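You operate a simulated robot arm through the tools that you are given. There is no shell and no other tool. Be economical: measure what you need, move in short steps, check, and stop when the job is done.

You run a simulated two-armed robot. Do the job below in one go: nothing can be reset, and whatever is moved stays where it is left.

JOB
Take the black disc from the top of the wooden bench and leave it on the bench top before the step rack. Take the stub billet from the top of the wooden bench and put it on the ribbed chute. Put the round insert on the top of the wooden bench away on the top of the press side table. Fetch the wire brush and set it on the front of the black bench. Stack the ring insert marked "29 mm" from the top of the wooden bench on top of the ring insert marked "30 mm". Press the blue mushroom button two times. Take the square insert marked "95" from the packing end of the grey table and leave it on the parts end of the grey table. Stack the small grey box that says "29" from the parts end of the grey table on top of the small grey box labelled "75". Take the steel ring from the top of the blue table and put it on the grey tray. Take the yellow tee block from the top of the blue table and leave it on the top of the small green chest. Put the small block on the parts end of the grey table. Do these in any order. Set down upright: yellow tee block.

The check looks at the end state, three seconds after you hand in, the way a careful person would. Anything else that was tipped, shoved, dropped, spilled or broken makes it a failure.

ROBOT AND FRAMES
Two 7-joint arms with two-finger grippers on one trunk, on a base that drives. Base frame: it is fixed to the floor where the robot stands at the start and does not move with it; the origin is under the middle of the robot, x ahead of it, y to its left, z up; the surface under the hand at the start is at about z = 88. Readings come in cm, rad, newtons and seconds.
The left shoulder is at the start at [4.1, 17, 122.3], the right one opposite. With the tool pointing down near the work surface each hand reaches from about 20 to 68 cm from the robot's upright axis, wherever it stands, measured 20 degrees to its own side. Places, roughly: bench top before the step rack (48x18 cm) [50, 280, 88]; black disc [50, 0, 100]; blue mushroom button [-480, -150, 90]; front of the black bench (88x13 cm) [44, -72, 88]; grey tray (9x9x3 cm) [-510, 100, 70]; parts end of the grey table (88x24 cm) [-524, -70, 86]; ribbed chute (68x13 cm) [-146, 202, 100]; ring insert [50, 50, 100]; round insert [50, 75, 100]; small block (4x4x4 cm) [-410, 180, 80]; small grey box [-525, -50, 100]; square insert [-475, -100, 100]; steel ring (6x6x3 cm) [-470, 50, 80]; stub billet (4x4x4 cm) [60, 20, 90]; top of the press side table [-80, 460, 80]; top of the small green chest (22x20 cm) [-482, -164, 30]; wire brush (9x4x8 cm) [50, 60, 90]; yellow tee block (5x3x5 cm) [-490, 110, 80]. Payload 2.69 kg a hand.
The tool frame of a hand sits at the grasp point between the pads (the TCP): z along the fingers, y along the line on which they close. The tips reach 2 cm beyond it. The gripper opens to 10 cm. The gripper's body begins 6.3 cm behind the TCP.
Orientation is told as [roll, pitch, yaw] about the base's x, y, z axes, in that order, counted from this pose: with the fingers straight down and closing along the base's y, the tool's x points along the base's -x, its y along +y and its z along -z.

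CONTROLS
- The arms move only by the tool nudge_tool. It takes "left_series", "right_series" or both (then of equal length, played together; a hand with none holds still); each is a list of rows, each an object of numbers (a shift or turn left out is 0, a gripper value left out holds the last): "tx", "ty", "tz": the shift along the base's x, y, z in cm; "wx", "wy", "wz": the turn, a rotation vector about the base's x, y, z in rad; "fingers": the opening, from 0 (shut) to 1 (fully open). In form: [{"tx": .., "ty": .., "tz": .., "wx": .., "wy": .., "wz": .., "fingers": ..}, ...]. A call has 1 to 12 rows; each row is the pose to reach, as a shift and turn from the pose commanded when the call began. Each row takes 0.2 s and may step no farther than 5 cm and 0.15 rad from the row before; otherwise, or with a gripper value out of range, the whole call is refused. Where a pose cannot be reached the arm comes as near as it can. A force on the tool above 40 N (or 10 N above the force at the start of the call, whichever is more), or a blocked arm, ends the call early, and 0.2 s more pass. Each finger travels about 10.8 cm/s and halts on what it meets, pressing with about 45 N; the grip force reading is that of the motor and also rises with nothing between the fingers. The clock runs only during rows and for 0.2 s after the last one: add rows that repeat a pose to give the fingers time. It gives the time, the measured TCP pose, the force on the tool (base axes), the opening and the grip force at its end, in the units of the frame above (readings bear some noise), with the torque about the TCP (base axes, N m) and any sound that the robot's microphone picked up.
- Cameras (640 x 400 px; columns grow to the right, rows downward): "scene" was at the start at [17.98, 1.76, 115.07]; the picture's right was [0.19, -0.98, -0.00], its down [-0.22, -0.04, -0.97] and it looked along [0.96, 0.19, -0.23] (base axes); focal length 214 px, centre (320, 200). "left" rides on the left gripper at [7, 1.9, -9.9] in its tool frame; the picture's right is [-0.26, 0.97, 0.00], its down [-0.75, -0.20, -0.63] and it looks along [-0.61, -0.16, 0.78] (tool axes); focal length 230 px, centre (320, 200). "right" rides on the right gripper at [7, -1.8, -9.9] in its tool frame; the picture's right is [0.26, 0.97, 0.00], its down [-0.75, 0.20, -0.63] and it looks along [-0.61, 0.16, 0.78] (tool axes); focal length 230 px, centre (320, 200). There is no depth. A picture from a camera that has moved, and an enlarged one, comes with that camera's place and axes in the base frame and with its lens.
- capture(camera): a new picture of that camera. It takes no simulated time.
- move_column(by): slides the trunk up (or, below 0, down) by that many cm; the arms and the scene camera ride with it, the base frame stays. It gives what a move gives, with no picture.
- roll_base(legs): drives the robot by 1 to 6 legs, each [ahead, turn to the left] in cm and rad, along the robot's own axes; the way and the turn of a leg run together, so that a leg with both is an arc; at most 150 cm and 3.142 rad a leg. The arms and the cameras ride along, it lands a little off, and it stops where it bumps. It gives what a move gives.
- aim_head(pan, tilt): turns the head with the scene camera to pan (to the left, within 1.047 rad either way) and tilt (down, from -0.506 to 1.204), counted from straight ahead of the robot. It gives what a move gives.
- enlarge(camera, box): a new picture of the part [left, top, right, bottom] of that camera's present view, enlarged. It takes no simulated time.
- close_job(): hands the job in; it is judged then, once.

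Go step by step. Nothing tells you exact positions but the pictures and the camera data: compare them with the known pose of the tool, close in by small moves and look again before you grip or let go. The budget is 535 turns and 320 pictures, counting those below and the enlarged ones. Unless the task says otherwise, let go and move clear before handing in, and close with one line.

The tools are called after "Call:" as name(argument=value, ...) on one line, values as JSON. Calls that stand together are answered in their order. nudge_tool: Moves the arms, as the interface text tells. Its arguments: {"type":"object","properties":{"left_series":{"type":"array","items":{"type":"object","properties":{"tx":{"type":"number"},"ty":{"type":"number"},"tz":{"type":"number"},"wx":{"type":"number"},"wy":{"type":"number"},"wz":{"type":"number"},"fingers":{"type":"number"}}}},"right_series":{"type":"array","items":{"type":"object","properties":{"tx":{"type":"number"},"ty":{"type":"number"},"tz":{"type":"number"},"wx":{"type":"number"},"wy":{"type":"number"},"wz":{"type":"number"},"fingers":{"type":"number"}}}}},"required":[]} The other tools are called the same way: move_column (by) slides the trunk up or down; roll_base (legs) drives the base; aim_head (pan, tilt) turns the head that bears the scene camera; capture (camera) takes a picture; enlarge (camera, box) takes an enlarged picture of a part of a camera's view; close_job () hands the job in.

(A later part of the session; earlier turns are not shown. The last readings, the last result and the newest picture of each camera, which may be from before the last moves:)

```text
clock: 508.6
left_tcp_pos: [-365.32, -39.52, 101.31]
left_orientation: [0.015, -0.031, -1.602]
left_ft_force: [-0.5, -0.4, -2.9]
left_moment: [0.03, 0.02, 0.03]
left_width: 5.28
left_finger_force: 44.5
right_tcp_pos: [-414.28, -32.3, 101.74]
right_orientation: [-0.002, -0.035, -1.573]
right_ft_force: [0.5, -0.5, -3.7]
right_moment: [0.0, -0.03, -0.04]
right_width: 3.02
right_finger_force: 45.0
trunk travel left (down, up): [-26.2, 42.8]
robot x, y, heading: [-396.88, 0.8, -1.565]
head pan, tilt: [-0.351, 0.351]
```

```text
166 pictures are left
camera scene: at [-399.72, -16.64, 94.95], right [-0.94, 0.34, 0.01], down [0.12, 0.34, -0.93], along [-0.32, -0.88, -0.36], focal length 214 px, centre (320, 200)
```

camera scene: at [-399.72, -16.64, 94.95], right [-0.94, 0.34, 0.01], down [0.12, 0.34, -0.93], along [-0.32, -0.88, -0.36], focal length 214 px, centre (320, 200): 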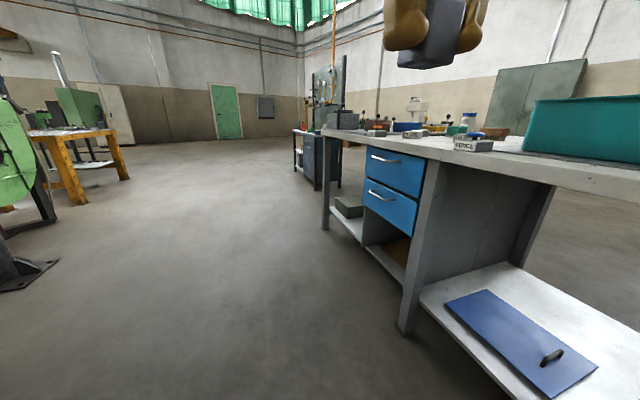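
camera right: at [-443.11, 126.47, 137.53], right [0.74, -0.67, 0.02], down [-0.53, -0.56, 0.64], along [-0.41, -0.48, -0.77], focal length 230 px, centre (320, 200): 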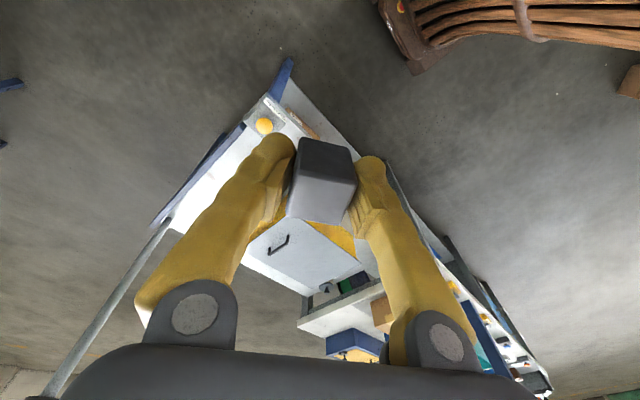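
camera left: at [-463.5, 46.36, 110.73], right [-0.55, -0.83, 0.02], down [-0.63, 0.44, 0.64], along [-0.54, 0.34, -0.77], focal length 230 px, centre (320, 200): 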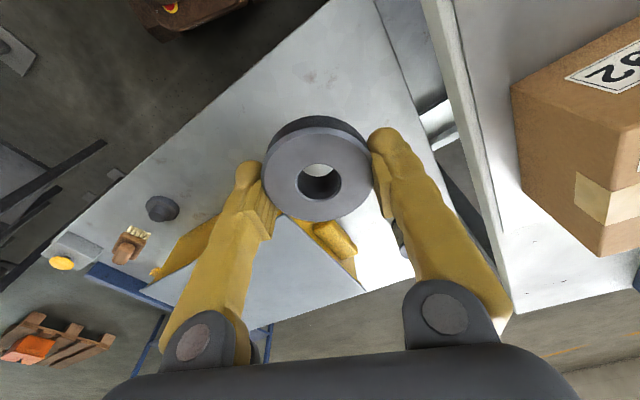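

Call:
roll_base(legs=[[125, 0]])

Call:
aim_head(pan=-0.8, tilt=0.35)

Call:
capture(camera="scene")

```text
clock: 514.9
left_tcp_pos: [-363.92, -162.79, 101.46]
left_orientation: [0.013, -0.033, -1.6]
left_ft_force: [0.4, 0.1, -3.3]
left_moment: [-0.03, -0.01, -0.01]
left_width: 5.29
left_finger_force: 45.1
right_tcp_pos: [-412.86, -155.96, 101.7]
right_orientation: [0.0, -0.035, -1.566]
right_ft_force: [-0.2, -0.1, -4.1]
right_moment: [0.08, -0.03, 0.04]
right_width: 3.02
right_finger_force: 45.4
trunk travel left (down, up): [-26.2, 42.8]
robot x, y, heading: [-395.27, -122.79, -1.555]
head pan, tilt: [-0.351, 0.351]
```

```text
clock: 515.8
left_tcp_pos: [-364.02, -161.11, 101.08]
left_orientation: [0.015, -0.023, -1.598]
left_ft_force: [-0.9, 0.1, -3.9]
left_moment: [-0.05, 0.05, -0.02]
left_width: 5.26
left_finger_force: 45.2
right_tcp_pos: [-413.0, -154.28, 102.21]
right_orientation: [-0.002, -0.056, -1.565]
right_ft_force: [-0.1, -0.5, -3.3]
right_moment: [0.0, -0.03, -0.01]
right_width: 3.0
right_finger_force: 44.8
trunk travel left (down, up): [-26.2, 42.8]
robot x, y, heading: [-395.07, -122.46, -1.558]
head pan, tilt: [-0.799, 0.351]
```

```text
165 pictures are left
camera scene: at [-402.04, -137.89, 95.02], right [-0.71, 0.71, 0.01], down [0.24, 0.26, -0.93], along [-0.67, -0.66, -0.35], focal length 214 px, centre (320, 200)
```

scene: 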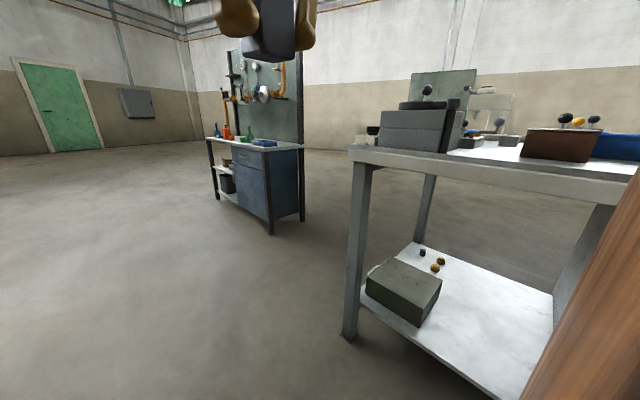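

Call:
roll_base(legs=[[113, 0], [0, -1.585], [90, 0]])

Call:
capture(camera="scene")

```text
clock: 526.2
left_tcp_pos: [-431.85, -266.64, 100.11]
left_orientation: [0.023, 0.021, 3.092]
left_ft_force: [1.2, 0.8, -2.5]
left_moment: [-0.04, 0.12, -0.03]
left_width: 5.26
left_finger_force: 45.0
right_tcp_pos: [-423.94, -217.72, 103.13]
right_orientation: [-0.001, -0.091, 3.122]
right_ft_force: [1.2, 0.4, -2.1]
right_moment: [-0.02, 0.08, 0.0]
right_width: 3.03
right_finger_force: 45.5
trunk travel left (down, up): [-26.2, 42.8]
robot x, y, heading: [-396.21, -236.78, 3.11]
head pan, tilt: [-0.799, 0.351]
stopped in leg 3: the robot was blocked; the commanded pose is now the measured one
```

```text
164 pictures are left
camera scene: at [-411.03, -229.59, 95.05], right [0.74, 0.67, 0.01], down [0.24, -0.26, -0.94], along [-0.62, 0.7, -0.35], focal length 214 px, centre (320, 200)
```

scene: 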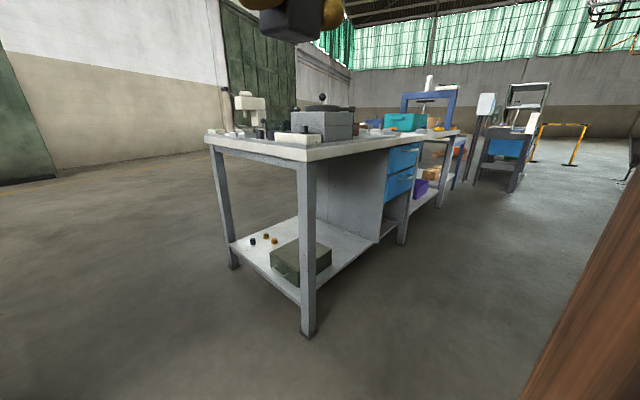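

Call:
nudge_tool(left_series=[{"tx": -0.5}, {"tx": -2}, {"tx": -4}, {"tx": -6, "tz": 1}, {"tx": -7, "tz": 2}], right_series=[{"tx": -0.5}, {"tx": -3, "wy": -0.03}, {"tx": -6, "wy": -0.06}, {"tx": -9, "wy": -0.09}, {"tx": -12, "wy": -0.09, "tz": -1}])

Call:
roll_base(legs=[[95, 0], [85, 0], [0, -1.54]])

Call:
capture(camera="scene")

```text
clock: 527.4
left_tcp_pos: [-439.43, -266.91, 103.77]
left_orientation: [0.024, -0.034, 3.091]
left_ft_force: [0.0, 0.3, -3.8]
left_moment: [0.02, 0.0, 0.01]
left_width: 5.26
left_finger_force: 44.7
right_tcp_pos: [-436.28, -217.78, 102.03]
right_orientation: [-0.006, 0.003, 3.121]
right_ft_force: [-0.8, -0.3, -2.7]
right_moment: [0.0, -0.04, 0.02]
right_width: 2.99
right_finger_force: 45.0
trunk travel left (down, up): [-26.2, 42.8]
robot x, y, heading: [-396.33, -236.97, 3.103]
head pan, tilt: [-0.799, 0.351]
```

```text
clock: 540.2
left_tcp_pos: [-607.92, -189.3, 103.74]
left_orientation: [0.024, -0.036, 1.571]
left_ft_force: [-0.7, -0.1, -3.3]
left_moment: [0.05, -0.02, -0.01]
left_width: 5.28
left_finger_force: 45.0
right_tcp_pos: [-558.91, -189.99, 102.18]
right_orientation: [-0.004, 0.004, 1.6]
right_ft_force: [0.6, 1.2, -3.1]
right_moment: [-0.04, -0.01, 0.04]
right_width: 3.03
right_finger_force: 44.8
trunk travel left (down, up): [-26.2, 42.8]
robot x, y, heading: [-576.58, -230.53, 1.578]
head pan, tilt: [-0.799, 0.351]
```

```text
163 pictures are left
camera scene: at [-570.55, -215.71, 95.02], right [0.71, -0.71, 0.01], down [-0.24, -0.26, -0.93], along [0.67, 0.66, -0.35], focal length 214 px, centre (320, 200)
```

scene: 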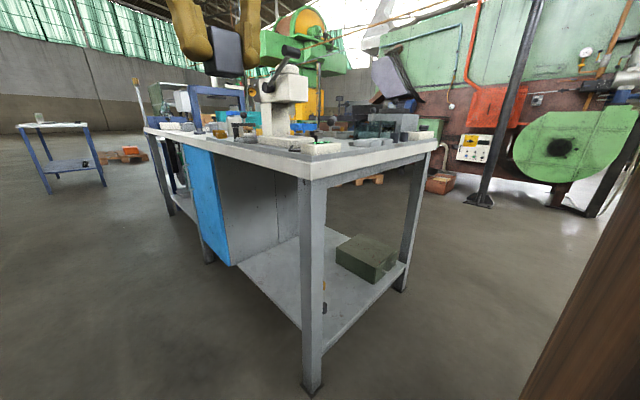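

Call:
roll_base(legs=[[85, 0], [85, 0], [0, -1.578]])

Call:
move_column(by=14)

Call:
aim_head(pan=0.0, tilt=0.5)

Call:
capture(camera="scene")

```text
clock: 552.9
left_tcp_pos: [-537.43, -30.09, 104.48]
left_orientation: [0.022, -0.053, -0.018]
left_ft_force: [0.2, 0.0, -3.5]
left_moment: [-0.02, -0.02, -0.04]
left_width: 5.26
left_finger_force: 45.1
right_tcp_pos: [-539.1, -79.17, 102.7]
right_orientation: [-0.006, -0.013, 0.011]
right_ft_force: [0.1, 0.2, -3.5]
right_moment: [0.03, -0.03, 0.01]
right_width: 3.03
right_finger_force: 45.3
trunk travel left (down, up): [-26.2, 42.8]
robot x, y, heading: [-577.72, -59.63, -0.006]
head pan, tilt: [-0.799, 0.351]
```

```text
clock: 554.5
left_tcp_pos: [-539.03, -30.16, 117.67]
left_orientation: [0.024, -0.032, -0.017]
left_ft_force: [-1.0, 0.1, -3.4]
left_moment: [0.01, 0.0, 0.0]
left_width: 5.29
left_finger_force: 45.1
right_tcp_pos: [-540.67, -79.12, 117.36]
right_orientation: [-0.007, -0.03, 0.013]
right_ft_force: [0.8, 0.8, -3.2]
right_moment: [0.02, 0.0, -0.03]
right_width: 3.02
right_finger_force: 45.1
trunk travel left (down, up): [-40.2, 28.8]
robot x, y, heading: [-578.07, -59.41, -0.01]
head pan, tilt: [-0.799, 0.351]
```

```text
clock: 555.7
left_tcp_pos: [-538.87, -30.19, 117.82]
left_orientation: [0.021, -0.031, -0.017]
left_ft_force: [-0.7, 0.8, -4.6]
left_moment: [-0.01, 0.01, -0.04]
left_width: 5.26
left_finger_force: 44.5
right_tcp_pos: [-540.67, -79.19, 117.34]
right_orientation: [-0.007, -0.03, 0.012]
right_ft_force: [0.3, 0.0, -3.0]
right_moment: [0.01, 0.02, 0.01]
right_width: 3.0
right_finger_force: 44.5
trunk travel left (down, up): [-40.2, 28.8]
robot x, y, heading: [-578.13, -59.76, -0.002]
head pan, tilt: [0.0, 0.499]
```

```text
162 pictures are left
camera scene: at [-560.27, -59.63, 107.6], right [-0.01, -1.0, 0.0], down [-0.49, 0.0, -0.87], along [0.87, -0.01, -0.49], focal length 214 px, centre (320, 200)
```

scene: 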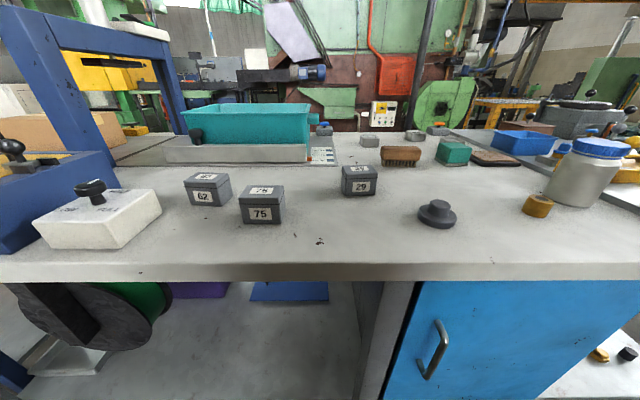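

Call:
nudge_tool(right_series=[{"tx": 0.5, "ty": 0.7}, {"tx": 3, "ty": 4, "wy": 0.015}, {"tx": 6, "ty": 8, "tz": -2, "wy": 0.03}, {"tx": 9.5, "ty": 11, "tz": -4, "wy": 0.03}, {"tx": 9.7, "ty": 13, "tz": -8, "wy": 0.03}, {"tx": 9.7, "ty": 13, "tz": -12, "wy": 0.03}, {"tx": 9.7, "ty": 13, "tz": -16, "wy": 0.03}, {"tx": 9.7, "ty": 13, "tz": -20, "wy": 0.03}, {"tx": 9.7, "ty": 13, "tz": -24, "wy": 0.03}, {"tx": 9.7, "ty": 13, "tz": -26, "wy": 0.03}, {"tx": 9.7, "ty": 13, "tz": -26, "wy": 0.03}])

Call:
capture(camera="scene")

```text
refused: row 3 steps farther than a row can; nothing moved
```

```text
161 pictures are left
camera scene: at [-560.27, -59.63, 107.6], right [-0.01, -1.0, 0.0], down [-0.49, 0.0, -0.87], along [0.87, -0.01, -0.49], focal length 214 px, centre (320, 200)
```

scene: 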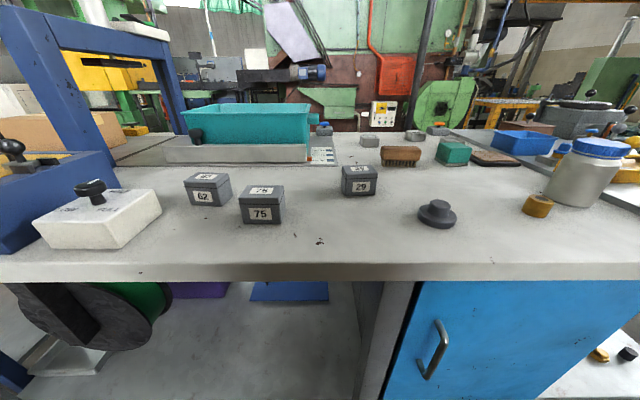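

Call:
nudge_tool(right_series=[{"tx": 0.5, "ty": 0.7}, {"tx": 3, "ty": 4, "wy": 0.015}, {"tx": 5.5, "ty": 7.5, "tz": -2, "wy": 0.03}, {"tx": 8, "ty": 10.5, "tz": -4, "wy": 0.03}, {"tx": 9.7, "ty": 13, "tz": -7, "wy": 0.03}, {"tx": 9.7, "ty": 13, "tz": -11, "wy": 0.03}, {"tx": 9.7, "ty": 13, "tz": -15, "wy": 0.03}, {"tx": 9.7, "ty": 13, "tz": -19, "wy": 0.03}, {"tx": 9.7, "ty": 13, "tz": -23, "wy": 0.03}, {"tx": 9.7, "ty": 13, "tz": -26, "wy": 0.03}, {"tx": 9.7, "ty": 13, "tz": -26, "wy": 0.03}])

Call:
enlarge(camera="scene", box=[200, 130, 480, 305])

```text
clock: 558.1
left_tcp_pos: [-539.09, -30.06, 117.7]
left_orientation: [0.023, -0.031, -0.017]
left_ft_force: [0.3, -0.5, -3.9]
left_moment: [0.03, -0.01, 0.02]
left_width: 5.29
left_finger_force: 45.0
right_tcp_pos: [-530.91, -66.16, 91.36]
right_orientation: [-0.006, 0.001, 0.012]
right_ft_force: [0.5, 0.4, -3.7]
right_moment: [-0.02, -0.04, 0.0]
right_width: 3.04
right_finger_force: 45.1
trunk travel left (down, up): [-40.2, 28.8]
robot x, y, heading: [-578.09, -59.22, -0.001]
head pan, tilt: [0.0, 0.499]
```

```text
2.29 times, centred on (340, 218) of scene
camera zoom: at [-560.27, -59.6, 107.6], right [-0.01, -1.0, 0.0], down [-0.49, 0.0, -0.87], along [0.87, -0.01, -0.49], focal length 490 px, centre (274, 160)
```

zoom: 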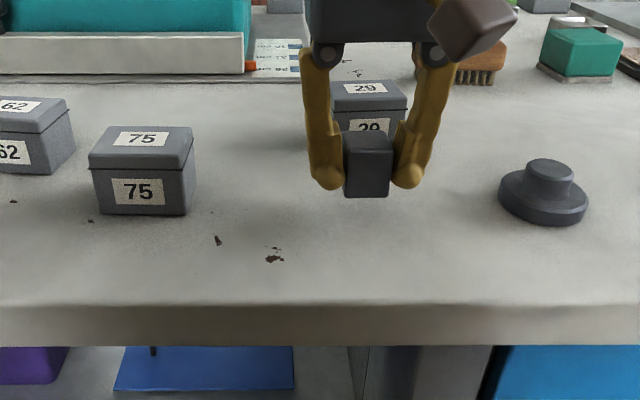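

Call:
nudge_tool(right_series=[{"tz": -0.7}, {"tz": -1.5}, {"tz": -2.1}, {"tz": -2.1}])

```text
clock: 559.1
left_tcp_pos: [-539.01, -30.24, 117.75]
left_orientation: [0.023, -0.031, -0.017]
left_ft_force: [0.9, 1.3, -3.5]
left_moment: [0.03, -0.03, -0.04]
left_width: 5.27
left_finger_force: 45.2
right_tcp_pos: [-530.97, -66.13, 89.23]
right_orientation: [-0.004, 0.001, 0.012]
right_ft_force: [0.1, 0.2, -3.1]
right_moment: [0.0, 0.01, -0.01]
right_width: 3.01
right_finger_force: 45.1
trunk travel left (down, up): [-40.2, 28.8]
robot x, y, heading: [-578.24, -59.53, -0.005]
head pan, tilt: [0.0, 0.499]
```

Call:
nudge_tool(right_series=[{"tz": -0.4}, {"tz": -0.7}, {"tz": -0.7}])

```text
clock: 559.9
left_tcp_pos: [-539.27, -30.08, 117.97]
left_orientation: [0.022, -0.034, -0.019]
left_ft_force: [0.4, 0.3, -3.9]
left_moment: [0.01, 0.0, 0.0]
left_width: 5.28
left_finger_force: 45.1
right_tcp_pos: [-530.89, -66.15, 88.77]
right_orientation: [-0.002, -0.006, 0.008]
right_ft_force: [1.6, -3.2, 32.1]
right_moment: [-0.05, 0.05, 0.0]
right_width: 3.05
right_finger_force: 45.4
trunk travel left (down, up): [-40.2, 28.8]
robot x, y, heading: [-578.02, -59.61, -0.004]
head pan, tilt: [0.0, 0.499]
```

Call:
nudge_tool(right_series=[{"tz": 0.3}, {"tz": 0.3, "fingers": 0.55}, {"tz": 0.3, "fingers": 0.55}, {"tz": 3}, {"tz": 7}, {"tz": 11}, {"tz": 14}])

Call:
capture(camera="right")

Call:
enlarge(camera="scene", box=[200, 130, 480, 305])

```text
clock: 561.5
left_tcp_pos: [-539.16, -30.17, 117.74]
left_orientation: [0.022, -0.032, -0.016]
left_ft_force: [0.4, -0.5, -2.6]
left_moment: [0.01, 0.0, 0.01]
left_width: 5.29
left_finger_force: 44.9
right_tcp_pos: [-531.09, -66.22, 102.69]
right_orientation: [-0.006, 0.001, 0.012]
right_ft_force: [0.1, 0.2, -0.2]
right_moment: [0.01, -0.04, 0.0]
right_width: 5.52
right_finger_force: 0.0
trunk travel left (down, up): [-40.2, 28.8]
robot x, y, heading: [-578.17, -59.74, -0.006]
head pan, tilt: [0.0, 0.499]
```

```text
159 pictures are left
camera right: at [-537.91, -68.25, 112.55], right [-0.27, 0.96, 0.0], down [0.75, 0.21, 0.63], along [0.61, 0.17, -0.78], focal length 230 px, centre (320, 200)
```

right: 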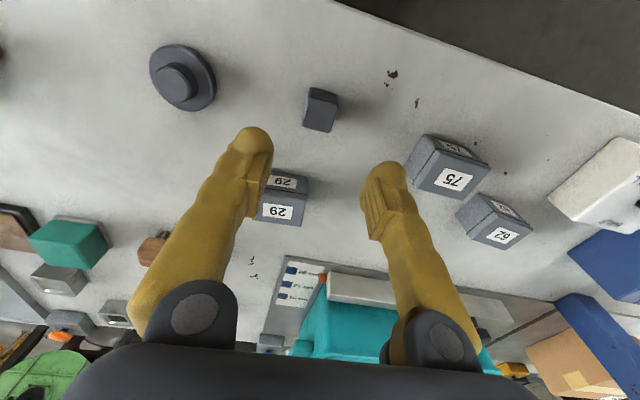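

```text
2.29 times, centred on (340, 218) of scene
camera zoom: at [-560.3, -59.6, 107.6], right [-0.01, -1.0, 0.0], down [-0.49, 0.0, -0.87], along [0.87, -0.01, -0.49], focal length 490 px, centre (274, 160)
```

zoom: 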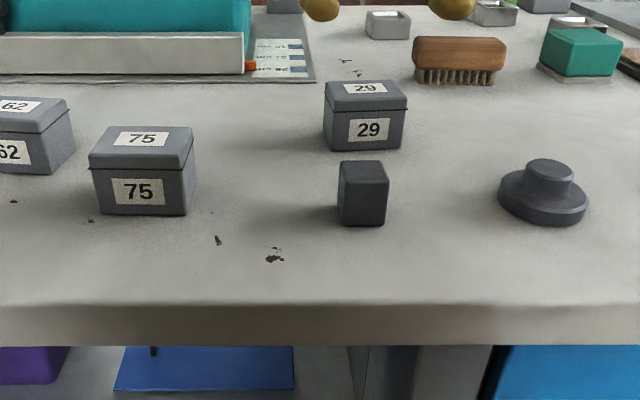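

Call:
nudge_tool(right_series=[{"tx": 1, "fingers": 1}, {"tx": 5, "ty": -1, "fingers": 1}, {"tx": 9, "ty": -2, "fingers": 1}, {"tx": 12.4, "ty": -2, "fingers": 1}, {"tx": 12.4, "ty": -2, "tz": -3, "fingers": 1}, {"tx": 12.4, "ty": -2, "tz": -5, "fingers": 1}, {"tx": 12.4, "ty": -2, "tz": -5, "fingers": 1}])

Call:
capture(camera="right")

Call:
enlarge(camera="scene", box=[280, 100, 440, 200])

```text
clock: 562.6
left_tcp_pos: [-541.19, -30.32, 116.09]
left_orientation: [0.024, 0.022, -0.018]
left_ft_force: [-0.9, -0.1, -3.3]
left_moment: [0.01, -0.08, 0.0]
left_width: 5.28
left_finger_force: 45.7
right_tcp_pos: [-520.01, -68.23, 101.69]
right_orientation: [-0.003, -0.016, 0.012]
right_ft_force: [0.1, -0.7, -0.4]
right_moment: [0.02, 0.01, 0.01]
right_width: 10.0
right_finger_force: 0.0
trunk travel left (down, up): [-40.2, 28.8]
robot x, y, heading: [-578.03, -59.48, -0.004]
head pan, tilt: [0.0, 0.499]
stopped in row 5 (right hand): the arm was blocked; the commanded pose is now the measured one
```

```text
157 pictures are left
camera right: at [-527.06, -70.39, 111.51], right [-0.27, 0.96, -0.01], down [0.74, 0.21, 0.64], along [0.62, 0.17, -0.77], focal length 230 px, centre (320, 200)
```

right: 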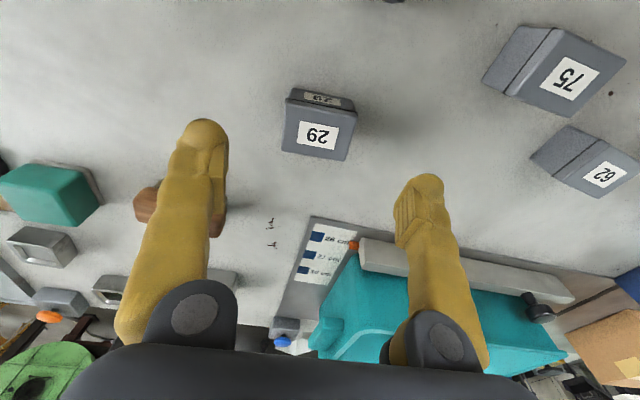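

```text
4.00 times, centred on (360, 150) of scene
camera zoom: at [-560.48, -59.72, 107.64], right [-0.01, -1.0, 0.0], down [-0.49, 0.0, -0.87], along [0.87, 0.0, -0.49], focal length 858 px, centre (160, 400)
```

zoom: 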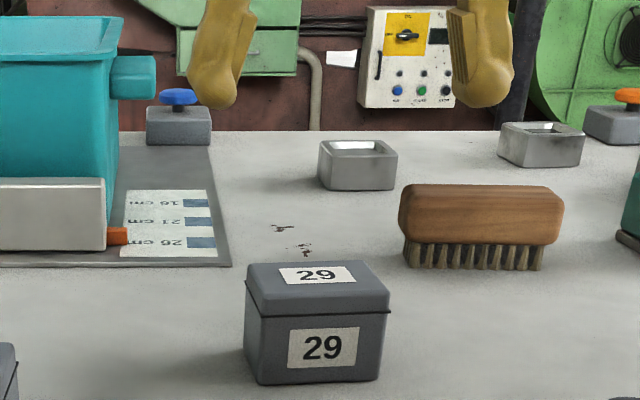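

Call:
nudge_tool(right_series=[{"tx": -0.5, "tz": 0.5}, {"tx": -2, "tz": 2}, {"tx": -3, "tz": 4, "wy": 0.016}])

Call:
roll_base(legs=[[7, 0]])

```text
clock: 563.0
left_tcp_pos: [-543.3, -30.2, 114.54]
left_orientation: [0.02, 0.075, -0.018]
left_ft_force: [-1.3, -0.9, -3.7]
left_moment: [0.01, -0.03, 0.03]
left_width: 5.26
left_finger_force: 45.3
right_tcp_pos: [-521.69, -68.17, 102.82]
right_orientation: [-0.005, -0.034, 0.014]
right_ft_force: [-0.8, -0.5, -0.4]
right_moment: [0.02, -0.03, 0.0]
right_width: 10.0
right_finger_force: 0.1
trunk travel left (down, up): [-40.2, 28.8]
robot x, y, heading: [-577.75, -59.59, -0.002]
head pan, tilt: [0.0, 0.499]
stopped in row 1 (right hand): the arm was blocked; the commanded pose is now the measured one
```

```text
clock: 564.0
left_tcp_pos: [-535.63, -30.13, 114.41]
left_orientation: [0.021, 0.074, -0.018]
left_ft_force: [1.1, 0.1, -3.2]
left_moment: [0.01, 0.04, 0.03]
left_width: 5.26
left_finger_force: 45.0
right_tcp_pos: [-514.23, -68.16, 102.63]
right_orientation: [-0.003, -0.027, 0.015]
right_ft_force: [0.5, 0.1, -0.4]
right_moment: [0.06, 0.06, -0.01]
right_width: 9.98
right_finger_force: 0.1
trunk travel left (down, up): [-40.2, 28.8]
robot x, y, heading: [-570.95, -59.43, -0.007]
head pan, tilt: [0.0, 0.499]
```

Call:
nudge_tool(right_series=[{"tx": -0.7, "wy": 0.01}, {"tx": -3, "ty": -0.2, "wy": 0.027}, {"tx": -4.8, "ty": -0.3, "tz": -1, "wy": 0.027}, {"tx": -4.8, "ty": -0.3, "tz": -4, "wy": 0.027}, {"tx": -4.8, "ty": -0.3, "tz": -7, "wy": 0.027}, {"tx": -4.8, "ty": -0.3, "tz": -8, "wy": 0.027}])

Call:
capture(camera="right")

Call:
enlarge(camera="scene", box=[280, 100, 440, 200])

```text
clock: 565.4
left_tcp_pos: [-538.06, -30.18, 113.11]
left_orientation: [0.018, 0.121, -0.016]
left_ft_force: [0.3, -0.4, -4.2]
left_moment: [0.01, -0.03, 0.02]
left_width: 5.29
left_finger_force: 44.9
right_tcp_pos: [-520.92, -68.45, 95.47]
right_orientation: [-0.002, -0.017, 0.015]
right_ft_force: [0.2, -0.3, -0.6]
right_moment: [-0.01, -0.01, -0.02]
right_width: 10.03
right_finger_force: 0.1
trunk travel left (down, up): [-40.2, 28.8]
robot x, y, heading: [-571.03, -59.51, 0.001]
head pan, tilt: [0.0, 0.499]
```

```text
155 pictures are left
camera right: at [-527.93, -70.54, 105.33], right [-0.27, 0.96, -0.01], down [0.74, 0.21, 0.64], along [0.62, 0.17, -0.77], focal length 230 px, centre (320, 200)
```

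right: 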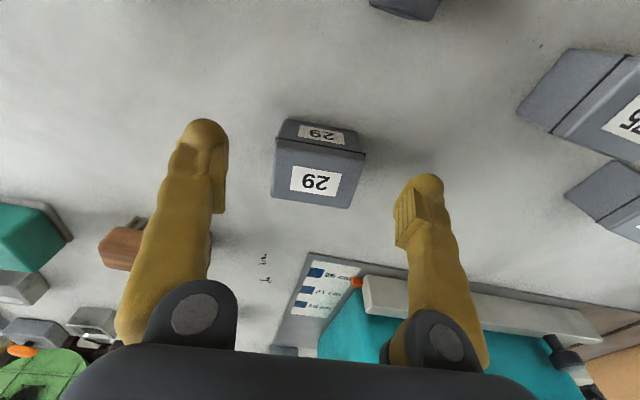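

```text
4.00 times, centred on (360, 150) of scene
camera zoom: at [-553.22, -59.64, 107.6], right [-0.01, -1.0, 0.0], down [-0.49, 0.0, -0.87], along [0.87, 0.0, -0.49], focal length 858 px, centre (160, 400)
```

zoom: 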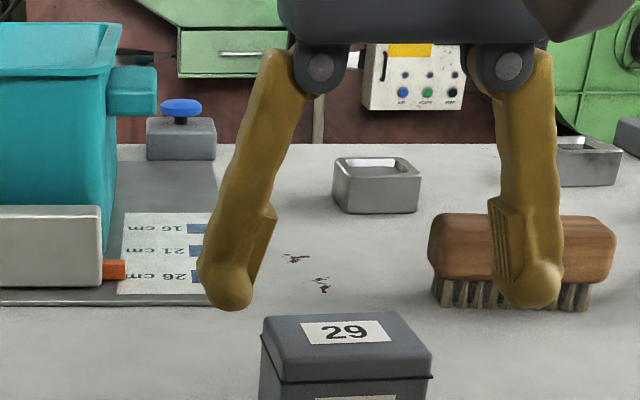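

Call:
nudge_tool(right_series=[{"tx": 1, "ty": 0.2, "wy": 0.016}, {"tx": 1.9, "ty": 0.3, "tz": -1, "wy": 0.016}, {"tx": 1.9, "ty": 0.3, "tz": -3, "wy": 0.016}, {"tx": 1.9, "ty": 0.3, "tz": -4.5, "wy": 0.016}, {"tx": 1.9, "ty": 0.3, "tz": -4.5, "wy": 0.016}])

Call:
capture(camera="right")

```text
clock: 566.6
left_tcp_pos: [-537.85, -30.05, 113.02]
left_orientation: [0.019, 0.122, -0.017]
left_ft_force: [0.9, -0.4, -4.4]
left_moment: [-0.03, -0.03, 0.02]
left_width: 5.28
left_finger_force: 45.0
right_tcp_pos: [-518.87, -68.02, 91.09]
right_orientation: [-0.004, -0.002, 0.013]
right_ft_force: [0.1, -0.4, -0.6]
right_moment: [-0.03, -0.01, 0.03]
right_width: 9.99
right_finger_force: 0.0
trunk travel left (down, up): [-40.2, 28.8]
robot x, y, heading: [-571.12, -59.35, -0.007]
head pan, tilt: [0.0, 0.499]
```

```text
153 pictures are left
camera right: at [-525.8, -70.22, 100.9], right [-0.27, 0.96, 0.0], down [0.75, 0.21, 0.63], along [0.61, 0.17, -0.78], focal length 230 px, centre (320, 200)
```

right: 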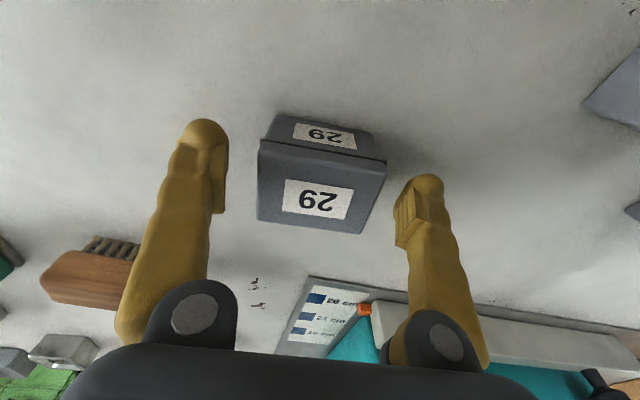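

Call:
nudge_tool(right_series=[{"ty": 0.4, "tz": -0.5}, {"ty": 0.4, "tz": -1.2}, {"ty": 0.4, "tz": -1.2, "fingers": 0}, {"ty": 0.4, "tz": -1.2, "fingers": 0}, {"ty": 0.4, "tz": -1.2, "fingers": 0}, {"ty": 0.4, "tz": 0.5}, {"ty": 0.4, "tz": 4}, {"ty": 0.4, "tz": 8}, {"ty": 0.4, "tz": 11}])

Call:
capture(camera="right")

Call:
capture(camera="scene")

```text
clock: 568.6
left_tcp_pos: [-538.0, -30.12, 113.12]
left_orientation: [0.02, 0.123, -0.017]
left_ft_force: [0.3, 0.0, -3.9]
left_moment: [-0.02, -0.03, -0.02]
left_width: 5.28
left_finger_force: 44.8
right_tcp_pos: [-518.95, -67.61, 102.2]
right_orientation: [-0.004, -0.003, 0.015]
right_ft_force: [-0.8, -0.3, -2.9]
right_moment: [0.0, 0.02, 0.0]
right_width: 6.62
right_finger_force: 45.2
trunk travel left (down, up): [-40.2, 28.8]
robot x, y, heading: [-570.85, -59.67, -0.003]
head pan, tilt: [0.0, 0.499]
```

```text
152 pictures are left
camera right: at [-525.87, -69.71, 112.01], right [-0.27, 0.96, 0.0], down [0.75, 0.21, 0.63], along [0.61, 0.17, -0.78], focal length 230 px, centre (320, 200)
```

right: 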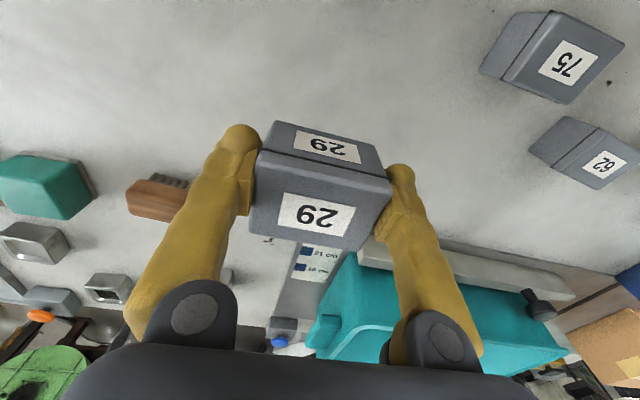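

```text
151 pictures are left
camera scene: at [-553.23, -59.64, 107.6], right [-0.01, -1.0, 0.0], down [-0.49, 0.0, -0.87], along [0.87, 0.0, -0.49], focal length 214 px, centre (320, 200)
```

scene: 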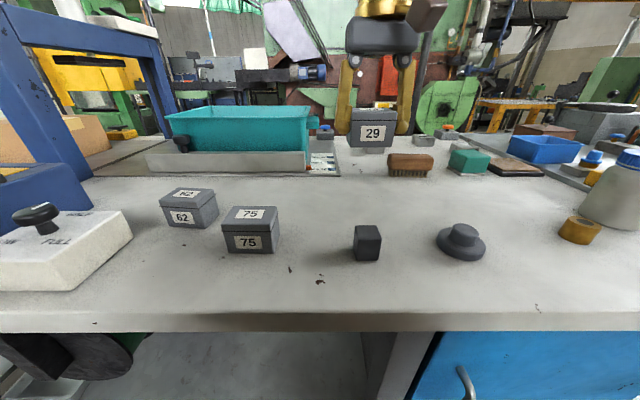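

Call:
nudge_tool(right_series=[{"tx": -0.5, "ty": 0.7}, {"tx": -3, "ty": 4}, {"tx": -5.5, "ty": 8}, {"tx": -8, "ty": 12}, {"tx": -10.5, "ty": 15.5}, {"tx": -11.2, "ty": 16.4}, {"tx": -11.2, "ty": 16.4, "tz": -3}, {"tx": -11.2, "ty": 16.4, "tz": -3}], left_series=[{"ty": 0.7}, {"ty": 3, "wy": 0.03}, {"ty": 5, "wy": 0.03}, {"ty": 6, "wy": 0.03}, {"ty": 6, "wy": 0.03}, {"ty": 6, "wy": 0.03}, {"ty": 6, "wy": 0.03}, {"ty": 6, "wy": 0.03}])

Call:
capture(camera="scene")

Call:
capture(camera="right")

```text
clock: 570.4
left_tcp_pos: [-537.79, -24.14, 115.01]
left_orientation: [0.019, 0.084, -0.017]
left_ft_force: [-0.5, 0.1, -3.0]
left_moment: [0.01, -0.05, 0.01]
left_width: 5.28
left_finger_force: 45.7
right_tcp_pos: [-530.14, -51.2, 99.06]
right_orientation: [-0.005, 0.0, 0.015]
right_ft_force: [-0.8, -0.7, -1.7]
right_moment: [0.01, 0.02, -0.03]
right_width: 6.66
right_finger_force: 45.5
trunk travel left (down, up): [-40.2, 28.8]
robot x, y, heading: [-570.99, -59.44, -0.006]
head pan, tilt: [0.0, 0.499]
```

```text
150 pictures are left
camera scene: at [-553.24, -59.62, 107.61], right [-0.01, -1.0, 0.0], down [-0.49, 0.0, -0.87], along [0.87, 0.0, -0.49], focal length 214 px, centre (320, 200)
```

scene: 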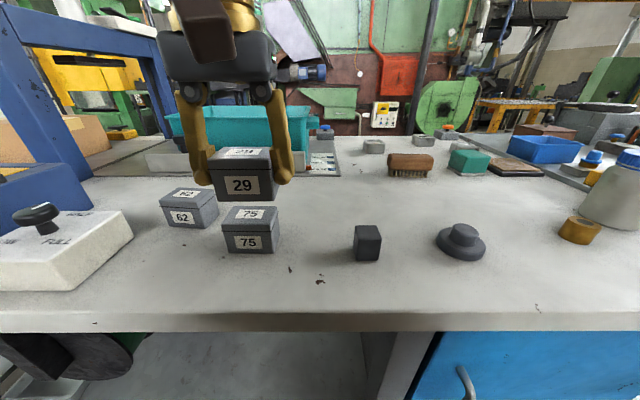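

```text
149 pictures are left
camera right: at [-537.14, -53.3, 108.94], right [-0.27, 0.96, 0.0], down [0.75, 0.21, 0.63], along [0.61, 0.17, -0.78], focal length 230 px, centre (320, 200)
```

right: 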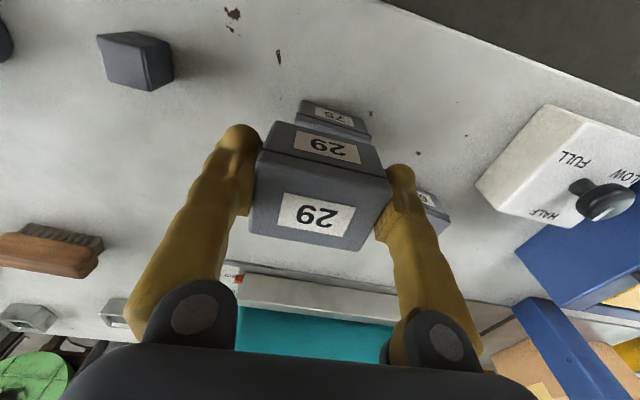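

Call:
nudge_tool(right_series=[{"tx": 0.4, "ty": 0.6}, {"tx": 0.8, "ty": 1.2}, {"tx": 0.8, "ty": 1.2, "tz": -1.5}, {"tx": 0.8, "ty": 1.2, "tz": -2.8}, {"tx": 0.8, "ty": 1.2, "tz": -2.8}])

Call:
enlarge(camera="scene", box=[170, 150, 330, 250])

Call:
capture(camera="right")

```text
clock: 571.6
left_tcp_pos: [-537.77, -24.04, 115.12]
left_orientation: [0.019, 0.086, -0.018]
left_ft_force: [0.2, 0.4, -2.6]
left_moment: [0.02, 0.03, -0.02]
left_width: 5.27
left_finger_force: 45.4
right_tcp_pos: [-529.3, -50.13, 96.32]
right_orientation: [-0.003, 0.0, 0.014]
right_ft_force: [0.3, 0.3, -2.5]
right_moment: [-0.01, 0.02, 0.0]
right_width: 6.61
right_finger_force: 44.7
trunk travel left (down, up): [-40.2, 28.8]
robot x, y, heading: [-571.05, -59.8, -0.009]
head pan, tilt: [0.0, 0.499]
```

```text
4.00 times, centred on (250, 200) of scene
camera zoom: at [-553.21, -59.63, 107.6], right [-0.01, -1.0, 0.0], down [-0.49, 0.0, -0.87], along [0.87, 0.0, -0.49], focal length 858 px, centre (600, 200)
```

zoom: 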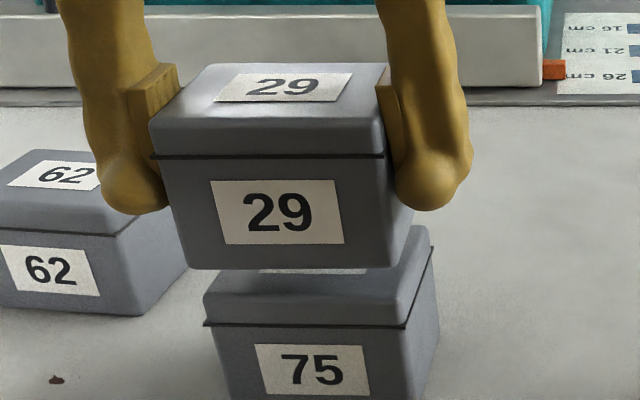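

```text
147 pictures are left
camera right: at [-536.22, -52.21, 106.16], right [-0.27, 0.96, 0.0], down [0.75, 0.21, 0.63], along [0.61, 0.17, -0.78], focal length 230 px, centre (320, 200)
```

right: 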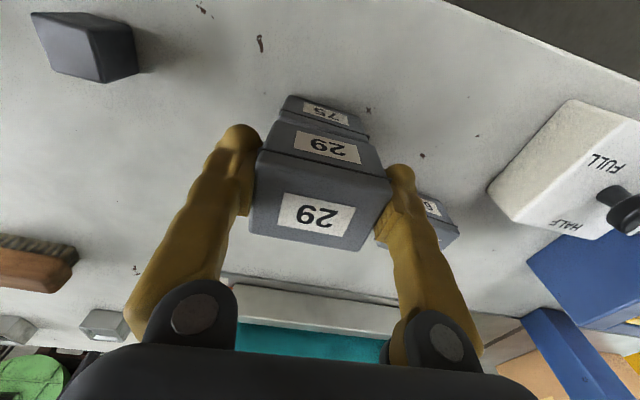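

Call:
nudge_tool(right_series=[{"tz": -0.4}, {"tz": -0.7}, {"tz": -0.7}])

Call:
nudge_tool(right_series=[{"tz": -0.3}, {"tz": -0.3}])

```text
clock: 572.4
left_tcp_pos: [-537.73, -24.13, 114.99]
left_orientation: [0.02, 0.084, -0.017]
left_ft_force: [0.7, -0.1, -3.5]
left_moment: [-0.01, 0.0, -0.03]
left_width: 5.3
left_finger_force: 45.4
right_tcp_pos: [-529.29, -50.11, 95.56]
right_orientation: [-0.005, -0.002, 0.014]
right_ft_force: [1.0, -0.3, -1.9]
right_moment: [-0.03, 0.01, -0.03]
right_width: 6.62
right_finger_force: 45.2
trunk travel left (down, up): [-40.2, 28.8]
robot x, y, heading: [-570.71, -59.66, -0.002]
head pan, tilt: [0.0, 0.499]
```

```text
clock: 573.0
left_tcp_pos: [-537.79, -24.12, 114.91]
left_orientation: [0.02, 0.086, -0.017]
left_ft_force: [0.1, 0.5, -4.4]
left_moment: [0.01, -0.04, -0.02]
left_width: 5.3
left_finger_force: 45.1
right_tcp_pos: [-529.3, -49.99, 95.18]
right_orientation: [-0.003, -0.003, 0.015]
right_ft_force: [0.8, 0.3, -1.9]
right_moment: [0.0, 0.0, 0.01]
right_width: 6.61
right_finger_force: 45.2
trunk travel left (down, up): [-40.2, 28.8]
robot x, y, heading: [-571.06, -59.45, -0.008]
head pan, tilt: [0.0, 0.499]
```

Call:
nudge_tool(right_series=[{"tz": -0.3}, {"tz": -0.3}])

Call:
nudge_tool(right_series=[{"tz": -0.3}, {"tz": -0.3}])

Call:
enlarge(camera="scene", box=[170, 150, 330, 250])

```text
clock: 573.6
left_tcp_pos: [-537.76, -24.11, 115.21]
left_orientation: [0.019, 0.086, -0.016]
left_ft_force: [0.3, 1.0, -3.0]
left_moment: [-0.01, -0.02, -0.01]
left_width: 5.26
left_finger_force: 45.1
right_tcp_pos: [-529.37, -50.01, 95.07]
right_orientation: [-0.004, -0.006, 0.013]
right_ft_force: [1.5, -1.1, 12.2]
right_moment: [-0.55, 0.01, 0.02]
right_width: 6.62
right_finger_force: 45.1
trunk travel left (down, up): [-40.2, 28.8]
robot x, y, heading: [-571.09, -59.37, -0.009]
head pan, tilt: [0.0, 0.499]
```

```text
clock: 574.2
left_tcp_pos: [-539.91, -24.16, 114.02]
left_orientation: [0.016, 0.122, -0.016]
left_ft_force: [-0.3, 0.3, -3.7]
left_moment: [-0.01, -0.05, 0.04]
left_width: 5.27
left_finger_force: 45.1
right_tcp_pos: [-530.74, -50.06, 95.55]
right_orientation: [-0.002, -0.023, 0.013]
right_ft_force: [0.1, -0.1, -1.5]
right_moment: [0.0, 0.03, -0.03]
right_width: 6.59
right_finger_force: 45.1
trunk travel left (down, up): [-40.2, 28.8]
robot x, y, heading: [-571.06, -59.53, -0.006]
head pan, tilt: [0.0, 0.499]
stopped in row 2 (right hand): the force on the tool passed its limit at 41 N (the readings are from after the stop); the commanded pose is now the measured one
```

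```text
4.00 times, centred on (250, 200) of scene
camera zoom: at [-553.31, -59.6, 107.57], right [-0.01, -1.0, 0.0], down [-0.49, 0.0, -0.87], along [0.87, -0.01, -0.49], focal length 858 px, centre (600, 200)
```

zoom: 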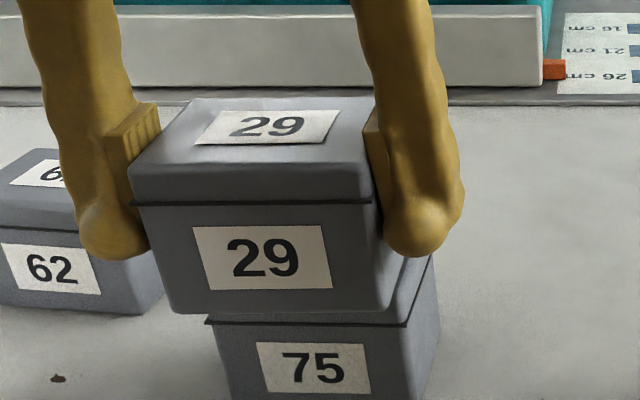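

Call:
nudge_tool(right_series=[{"tx": 0.5, "tz": 0.2, "wy": 0.01}, {"tx": 1.4, "tz": 0.2, "wy": 0.022}, {"tx": 1.4, "tz": 0.2, "wy": 0.022}])

Call:
nudge_tool(right_series=[{"tz": -0.3}, {"tz": -0.5}, {"tz": -0.5}])

Call:
enlarge(camera="scene", box=[170, 150, 330, 250])

```text
clock: 575.0
left_tcp_pos: [-539.79, -24.11, 114.07]
left_orientation: [0.017, 0.12, -0.018]
left_ft_force: [0.6, 0.1, -4.4]
left_moment: [0.0, -0.05, 0.0]
left_width: 5.25
left_finger_force: 45.3
right_tcp_pos: [-529.32, -50.05, 95.77]
right_orientation: [0.001, 0.002, 0.013]
right_ft_force: [-0.3, 0.7, -1.8]
right_moment: [-0.02, 0.03, 0.0]
right_width: 6.63
right_finger_force: 44.1
trunk travel left (down, up): [-40.2, 28.8]
robot x, y, heading: [-571.35, -59.23, -0.006]
head pan, tilt: [0.0, 0.499]
```

```text
clock: 575.8
left_tcp_pos: [-539.46, -24.23, 114.09]
left_orientation: [0.018, 0.12, -0.017]
left_ft_force: [0.0, -1.1, -3.9]
left_moment: [0.02, -0.02, -0.03]
left_width: 5.29
left_finger_force: 44.8
right_tcp_pos: [-529.21, -49.96, 95.3]
right_orientation: [0.001, 0.001, 0.015]
right_ft_force: [-0.8, -0.1, -2.7]
right_moment: [0.01, 0.0, -0.02]
right_width: 6.63
right_finger_force: 45.0
trunk travel left (down, up): [-40.2, 28.8]
robot x, y, heading: [-570.84, -59.63, -0.007]
head pan, tilt: [0.0, 0.499]
```

```text
4.00 times, centred on (250, 200) of scene
camera zoom: at [-553.21, -59.63, 107.6], right [-0.01, -1.0, 0.0], down [-0.49, 0.0, -0.87], along [0.87, 0.0, -0.49], focal length 858 px, centre (600, 200)
```

zoom: 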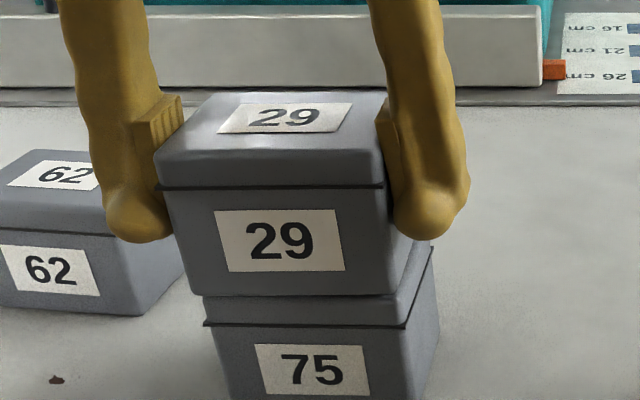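

Call:
nudge_tool(right_series=[{"ty": -0.2, "tz": -0.15}, {"ty": -0.2, "tz": -0.15, "fingers": 0.9}, {"ty": -0.2, "tz": -0.15, "fingers": 0.9}, {"ty": -0.2, "tz": 2, "fingers": 0.9}, {"ty": -0.2, "tz": 5, "fingers": 0.9}, {"ty": -0.2, "tz": 9, "fingers": 0.9}, {"ty": -0.2, "tz": 13, "fingers": 0.9}])

Call:
enlarge(camera="scene", box=[150, 140, 390, 290])

```text
clock: 577.4
left_tcp_pos: [-539.68, -24.12, 114.23]
left_orientation: [0.016, 0.121, -0.018]
left_ft_force: [-0.1, -0.5, -4.8]
left_moment: [0.04, -0.03, 0.0]
left_width: 5.29
left_finger_force: 45.3
right_tcp_pos: [-529.29, -50.07, 108.29]
right_orientation: [0.0, 0.002, 0.014]
right_ft_force: [0.5, -1.0, -0.7]
right_moment: [-0.01, 0.0, -0.02]
right_width: 8.99
right_finger_force: 0.0
trunk travel left (down, up): [-40.2, 28.8]
robot x, y, heading: [-570.91, -59.54, -0.006]
head pan, tilt: [0.0, 0.499]
```

```text
2.67 times, centred on (270, 215) of scene
camera zoom: at [-553.25, -59.63, 107.61], right [-0.01, -1.0, 0.0], down [-0.49, 0.0, -0.87], along [0.87, 0.0, -0.49], focal length 572 px, centre (453, 160)
```

zoom: 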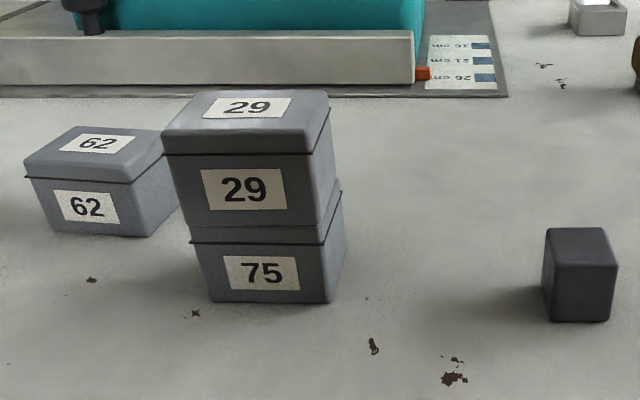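

Call:
enlarge(camera="scene", box=[300, 110, 460, 210])

Call:
enlarge(camera="scene", box=[440, 110, 640, 235])

Call:
enlarge(camera="scene", box=[0, 100, 240, 250])

```text
4.00 times, centred on (380, 160) of scene
camera zoom: at [-553.25, -59.63, 107.61], right [-0.01, -1.0, 0.0], down [-0.49, 0.0, -0.87], along [0.87, 0.0, -0.49], focal length 858 px, centre (80, 360)
```

zoom: 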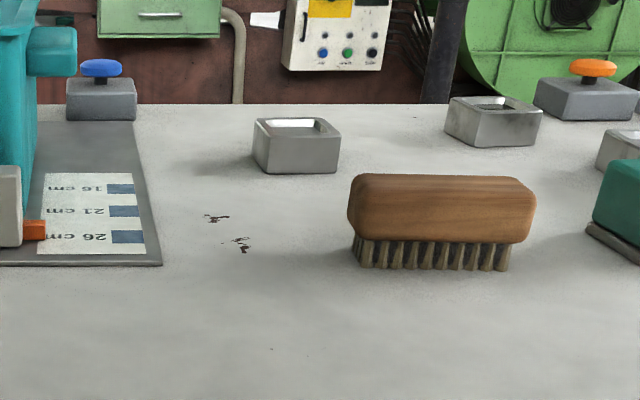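

```text
3.20 times, centred on (540, 172) of scene
camera zoom: at [-553.25, -59.63, 107.61], right [-0.01, -1.0, 0.0], down [-0.49, 0.0, -0.87], along [0.87, 0.0, -0.49], focal length 686 px, centre (-384, 288)
```

zoom: 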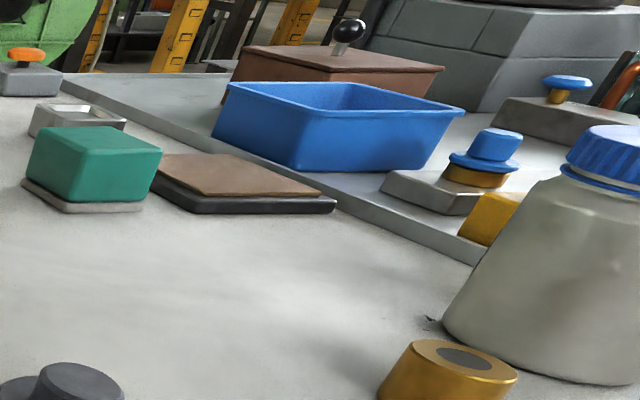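

```text
2.67 times, centred on (120, 175) of scene
camera zoom: at [-553.25, -59.63, 107.61], right [-0.01, -1.0, 0.0], down [-0.49, 0.0, -0.87], along [0.87, 0.0, -0.49], focal length 572 px, centre (853, 267)
```

zoom: 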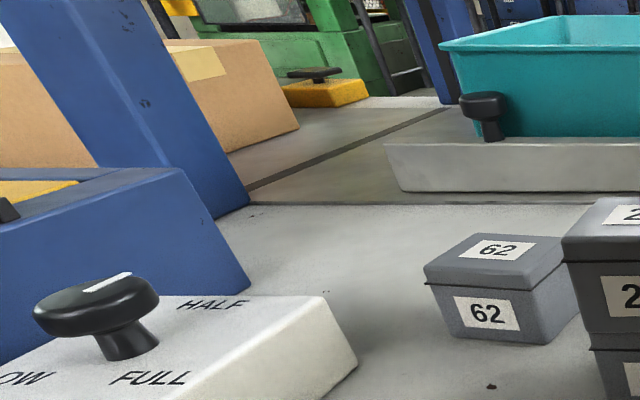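

Call:
nudge_tool(right_series=[{"tx": -1, "ty": -1}, {"tx": -4, "ty": -4}, {"tx": -7, "ty": -7}, {"tx": -10, "ty": -10}, {"tx": -12, "ty": -13}], left_series=[{"tx": 0.7}, {"tx": 2, "wy": -0.04}, {"tx": 4, "wy": -0.08}, {"tx": 5, "wy": -0.12}, {"tx": 5, "wy": -0.12}])

Call:
roll_base(legs=[[-8, 0], [0, 1.578], [85, 0], [72, 0], [0, -1.578]])

Call:
capture(camera="scene")

```text
clock: 578.6
left_tcp_pos: [-534.54, -24.18, 115.21]
left_orientation: [0.02, -0.045, -0.016]
left_ft_force: [0.6, -0.2, -3.7]
left_moment: [0.03, -0.04, 0.0]
left_width: 5.29
left_finger_force: 45.1
right_tcp_pos: [-541.24, -63.52, 108.2]
right_orientation: [0.0, 0.001, 0.012]
right_ft_force: [-1.3, -0.7, 0.5]
right_moment: [0.03, -0.04, 0.01]
right_width: 8.98
right_finger_force: 0.1
trunk travel left (down, up): [-40.2, 28.8]
robot x, y, heading: [-571.12, -59.14, -0.006]
head pan, tilt: [0.0, 0.499]
```

```text
clock: 595.3
left_tcp_pos: [-546.86, 134.38, 115.05]
left_orientation: [0.02, -0.037, 0.005]
left_ft_force: [0.6, -0.4, -3.1]
left_moment: [0.01, -0.04, -0.02]
left_width: 5.26
left_finger_force: 44.7
right_tcp_pos: [-552.71, 95.19, 108.33]
right_orientation: [-0.001, 0.003, 0.035]
right_ft_force: [-0.3, 0.2, 0.1]
right_moment: [0.01, 0.02, 0.02]
right_width: 8.99
right_finger_force: 0.0
trunk travel left (down, up): [-40.2, 28.8]
robot x, y, heading: [-582.28, 99.28, 0.016]
head pan, tilt: [0.0, 0.499]
```

```text
140 pictures are left
camera scene: at [-564.82, 99.5, 107.6], right [0.02, -1.0, 0.0], down [-0.49, -0.01, -0.87], along [0.87, 0.01, -0.49], focal length 214 px, centre (320, 200)
```

scene: 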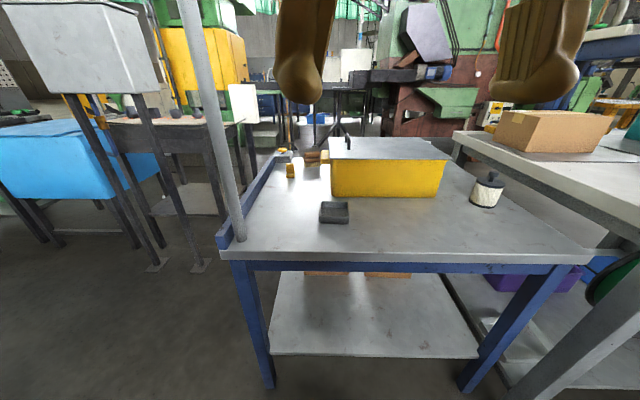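

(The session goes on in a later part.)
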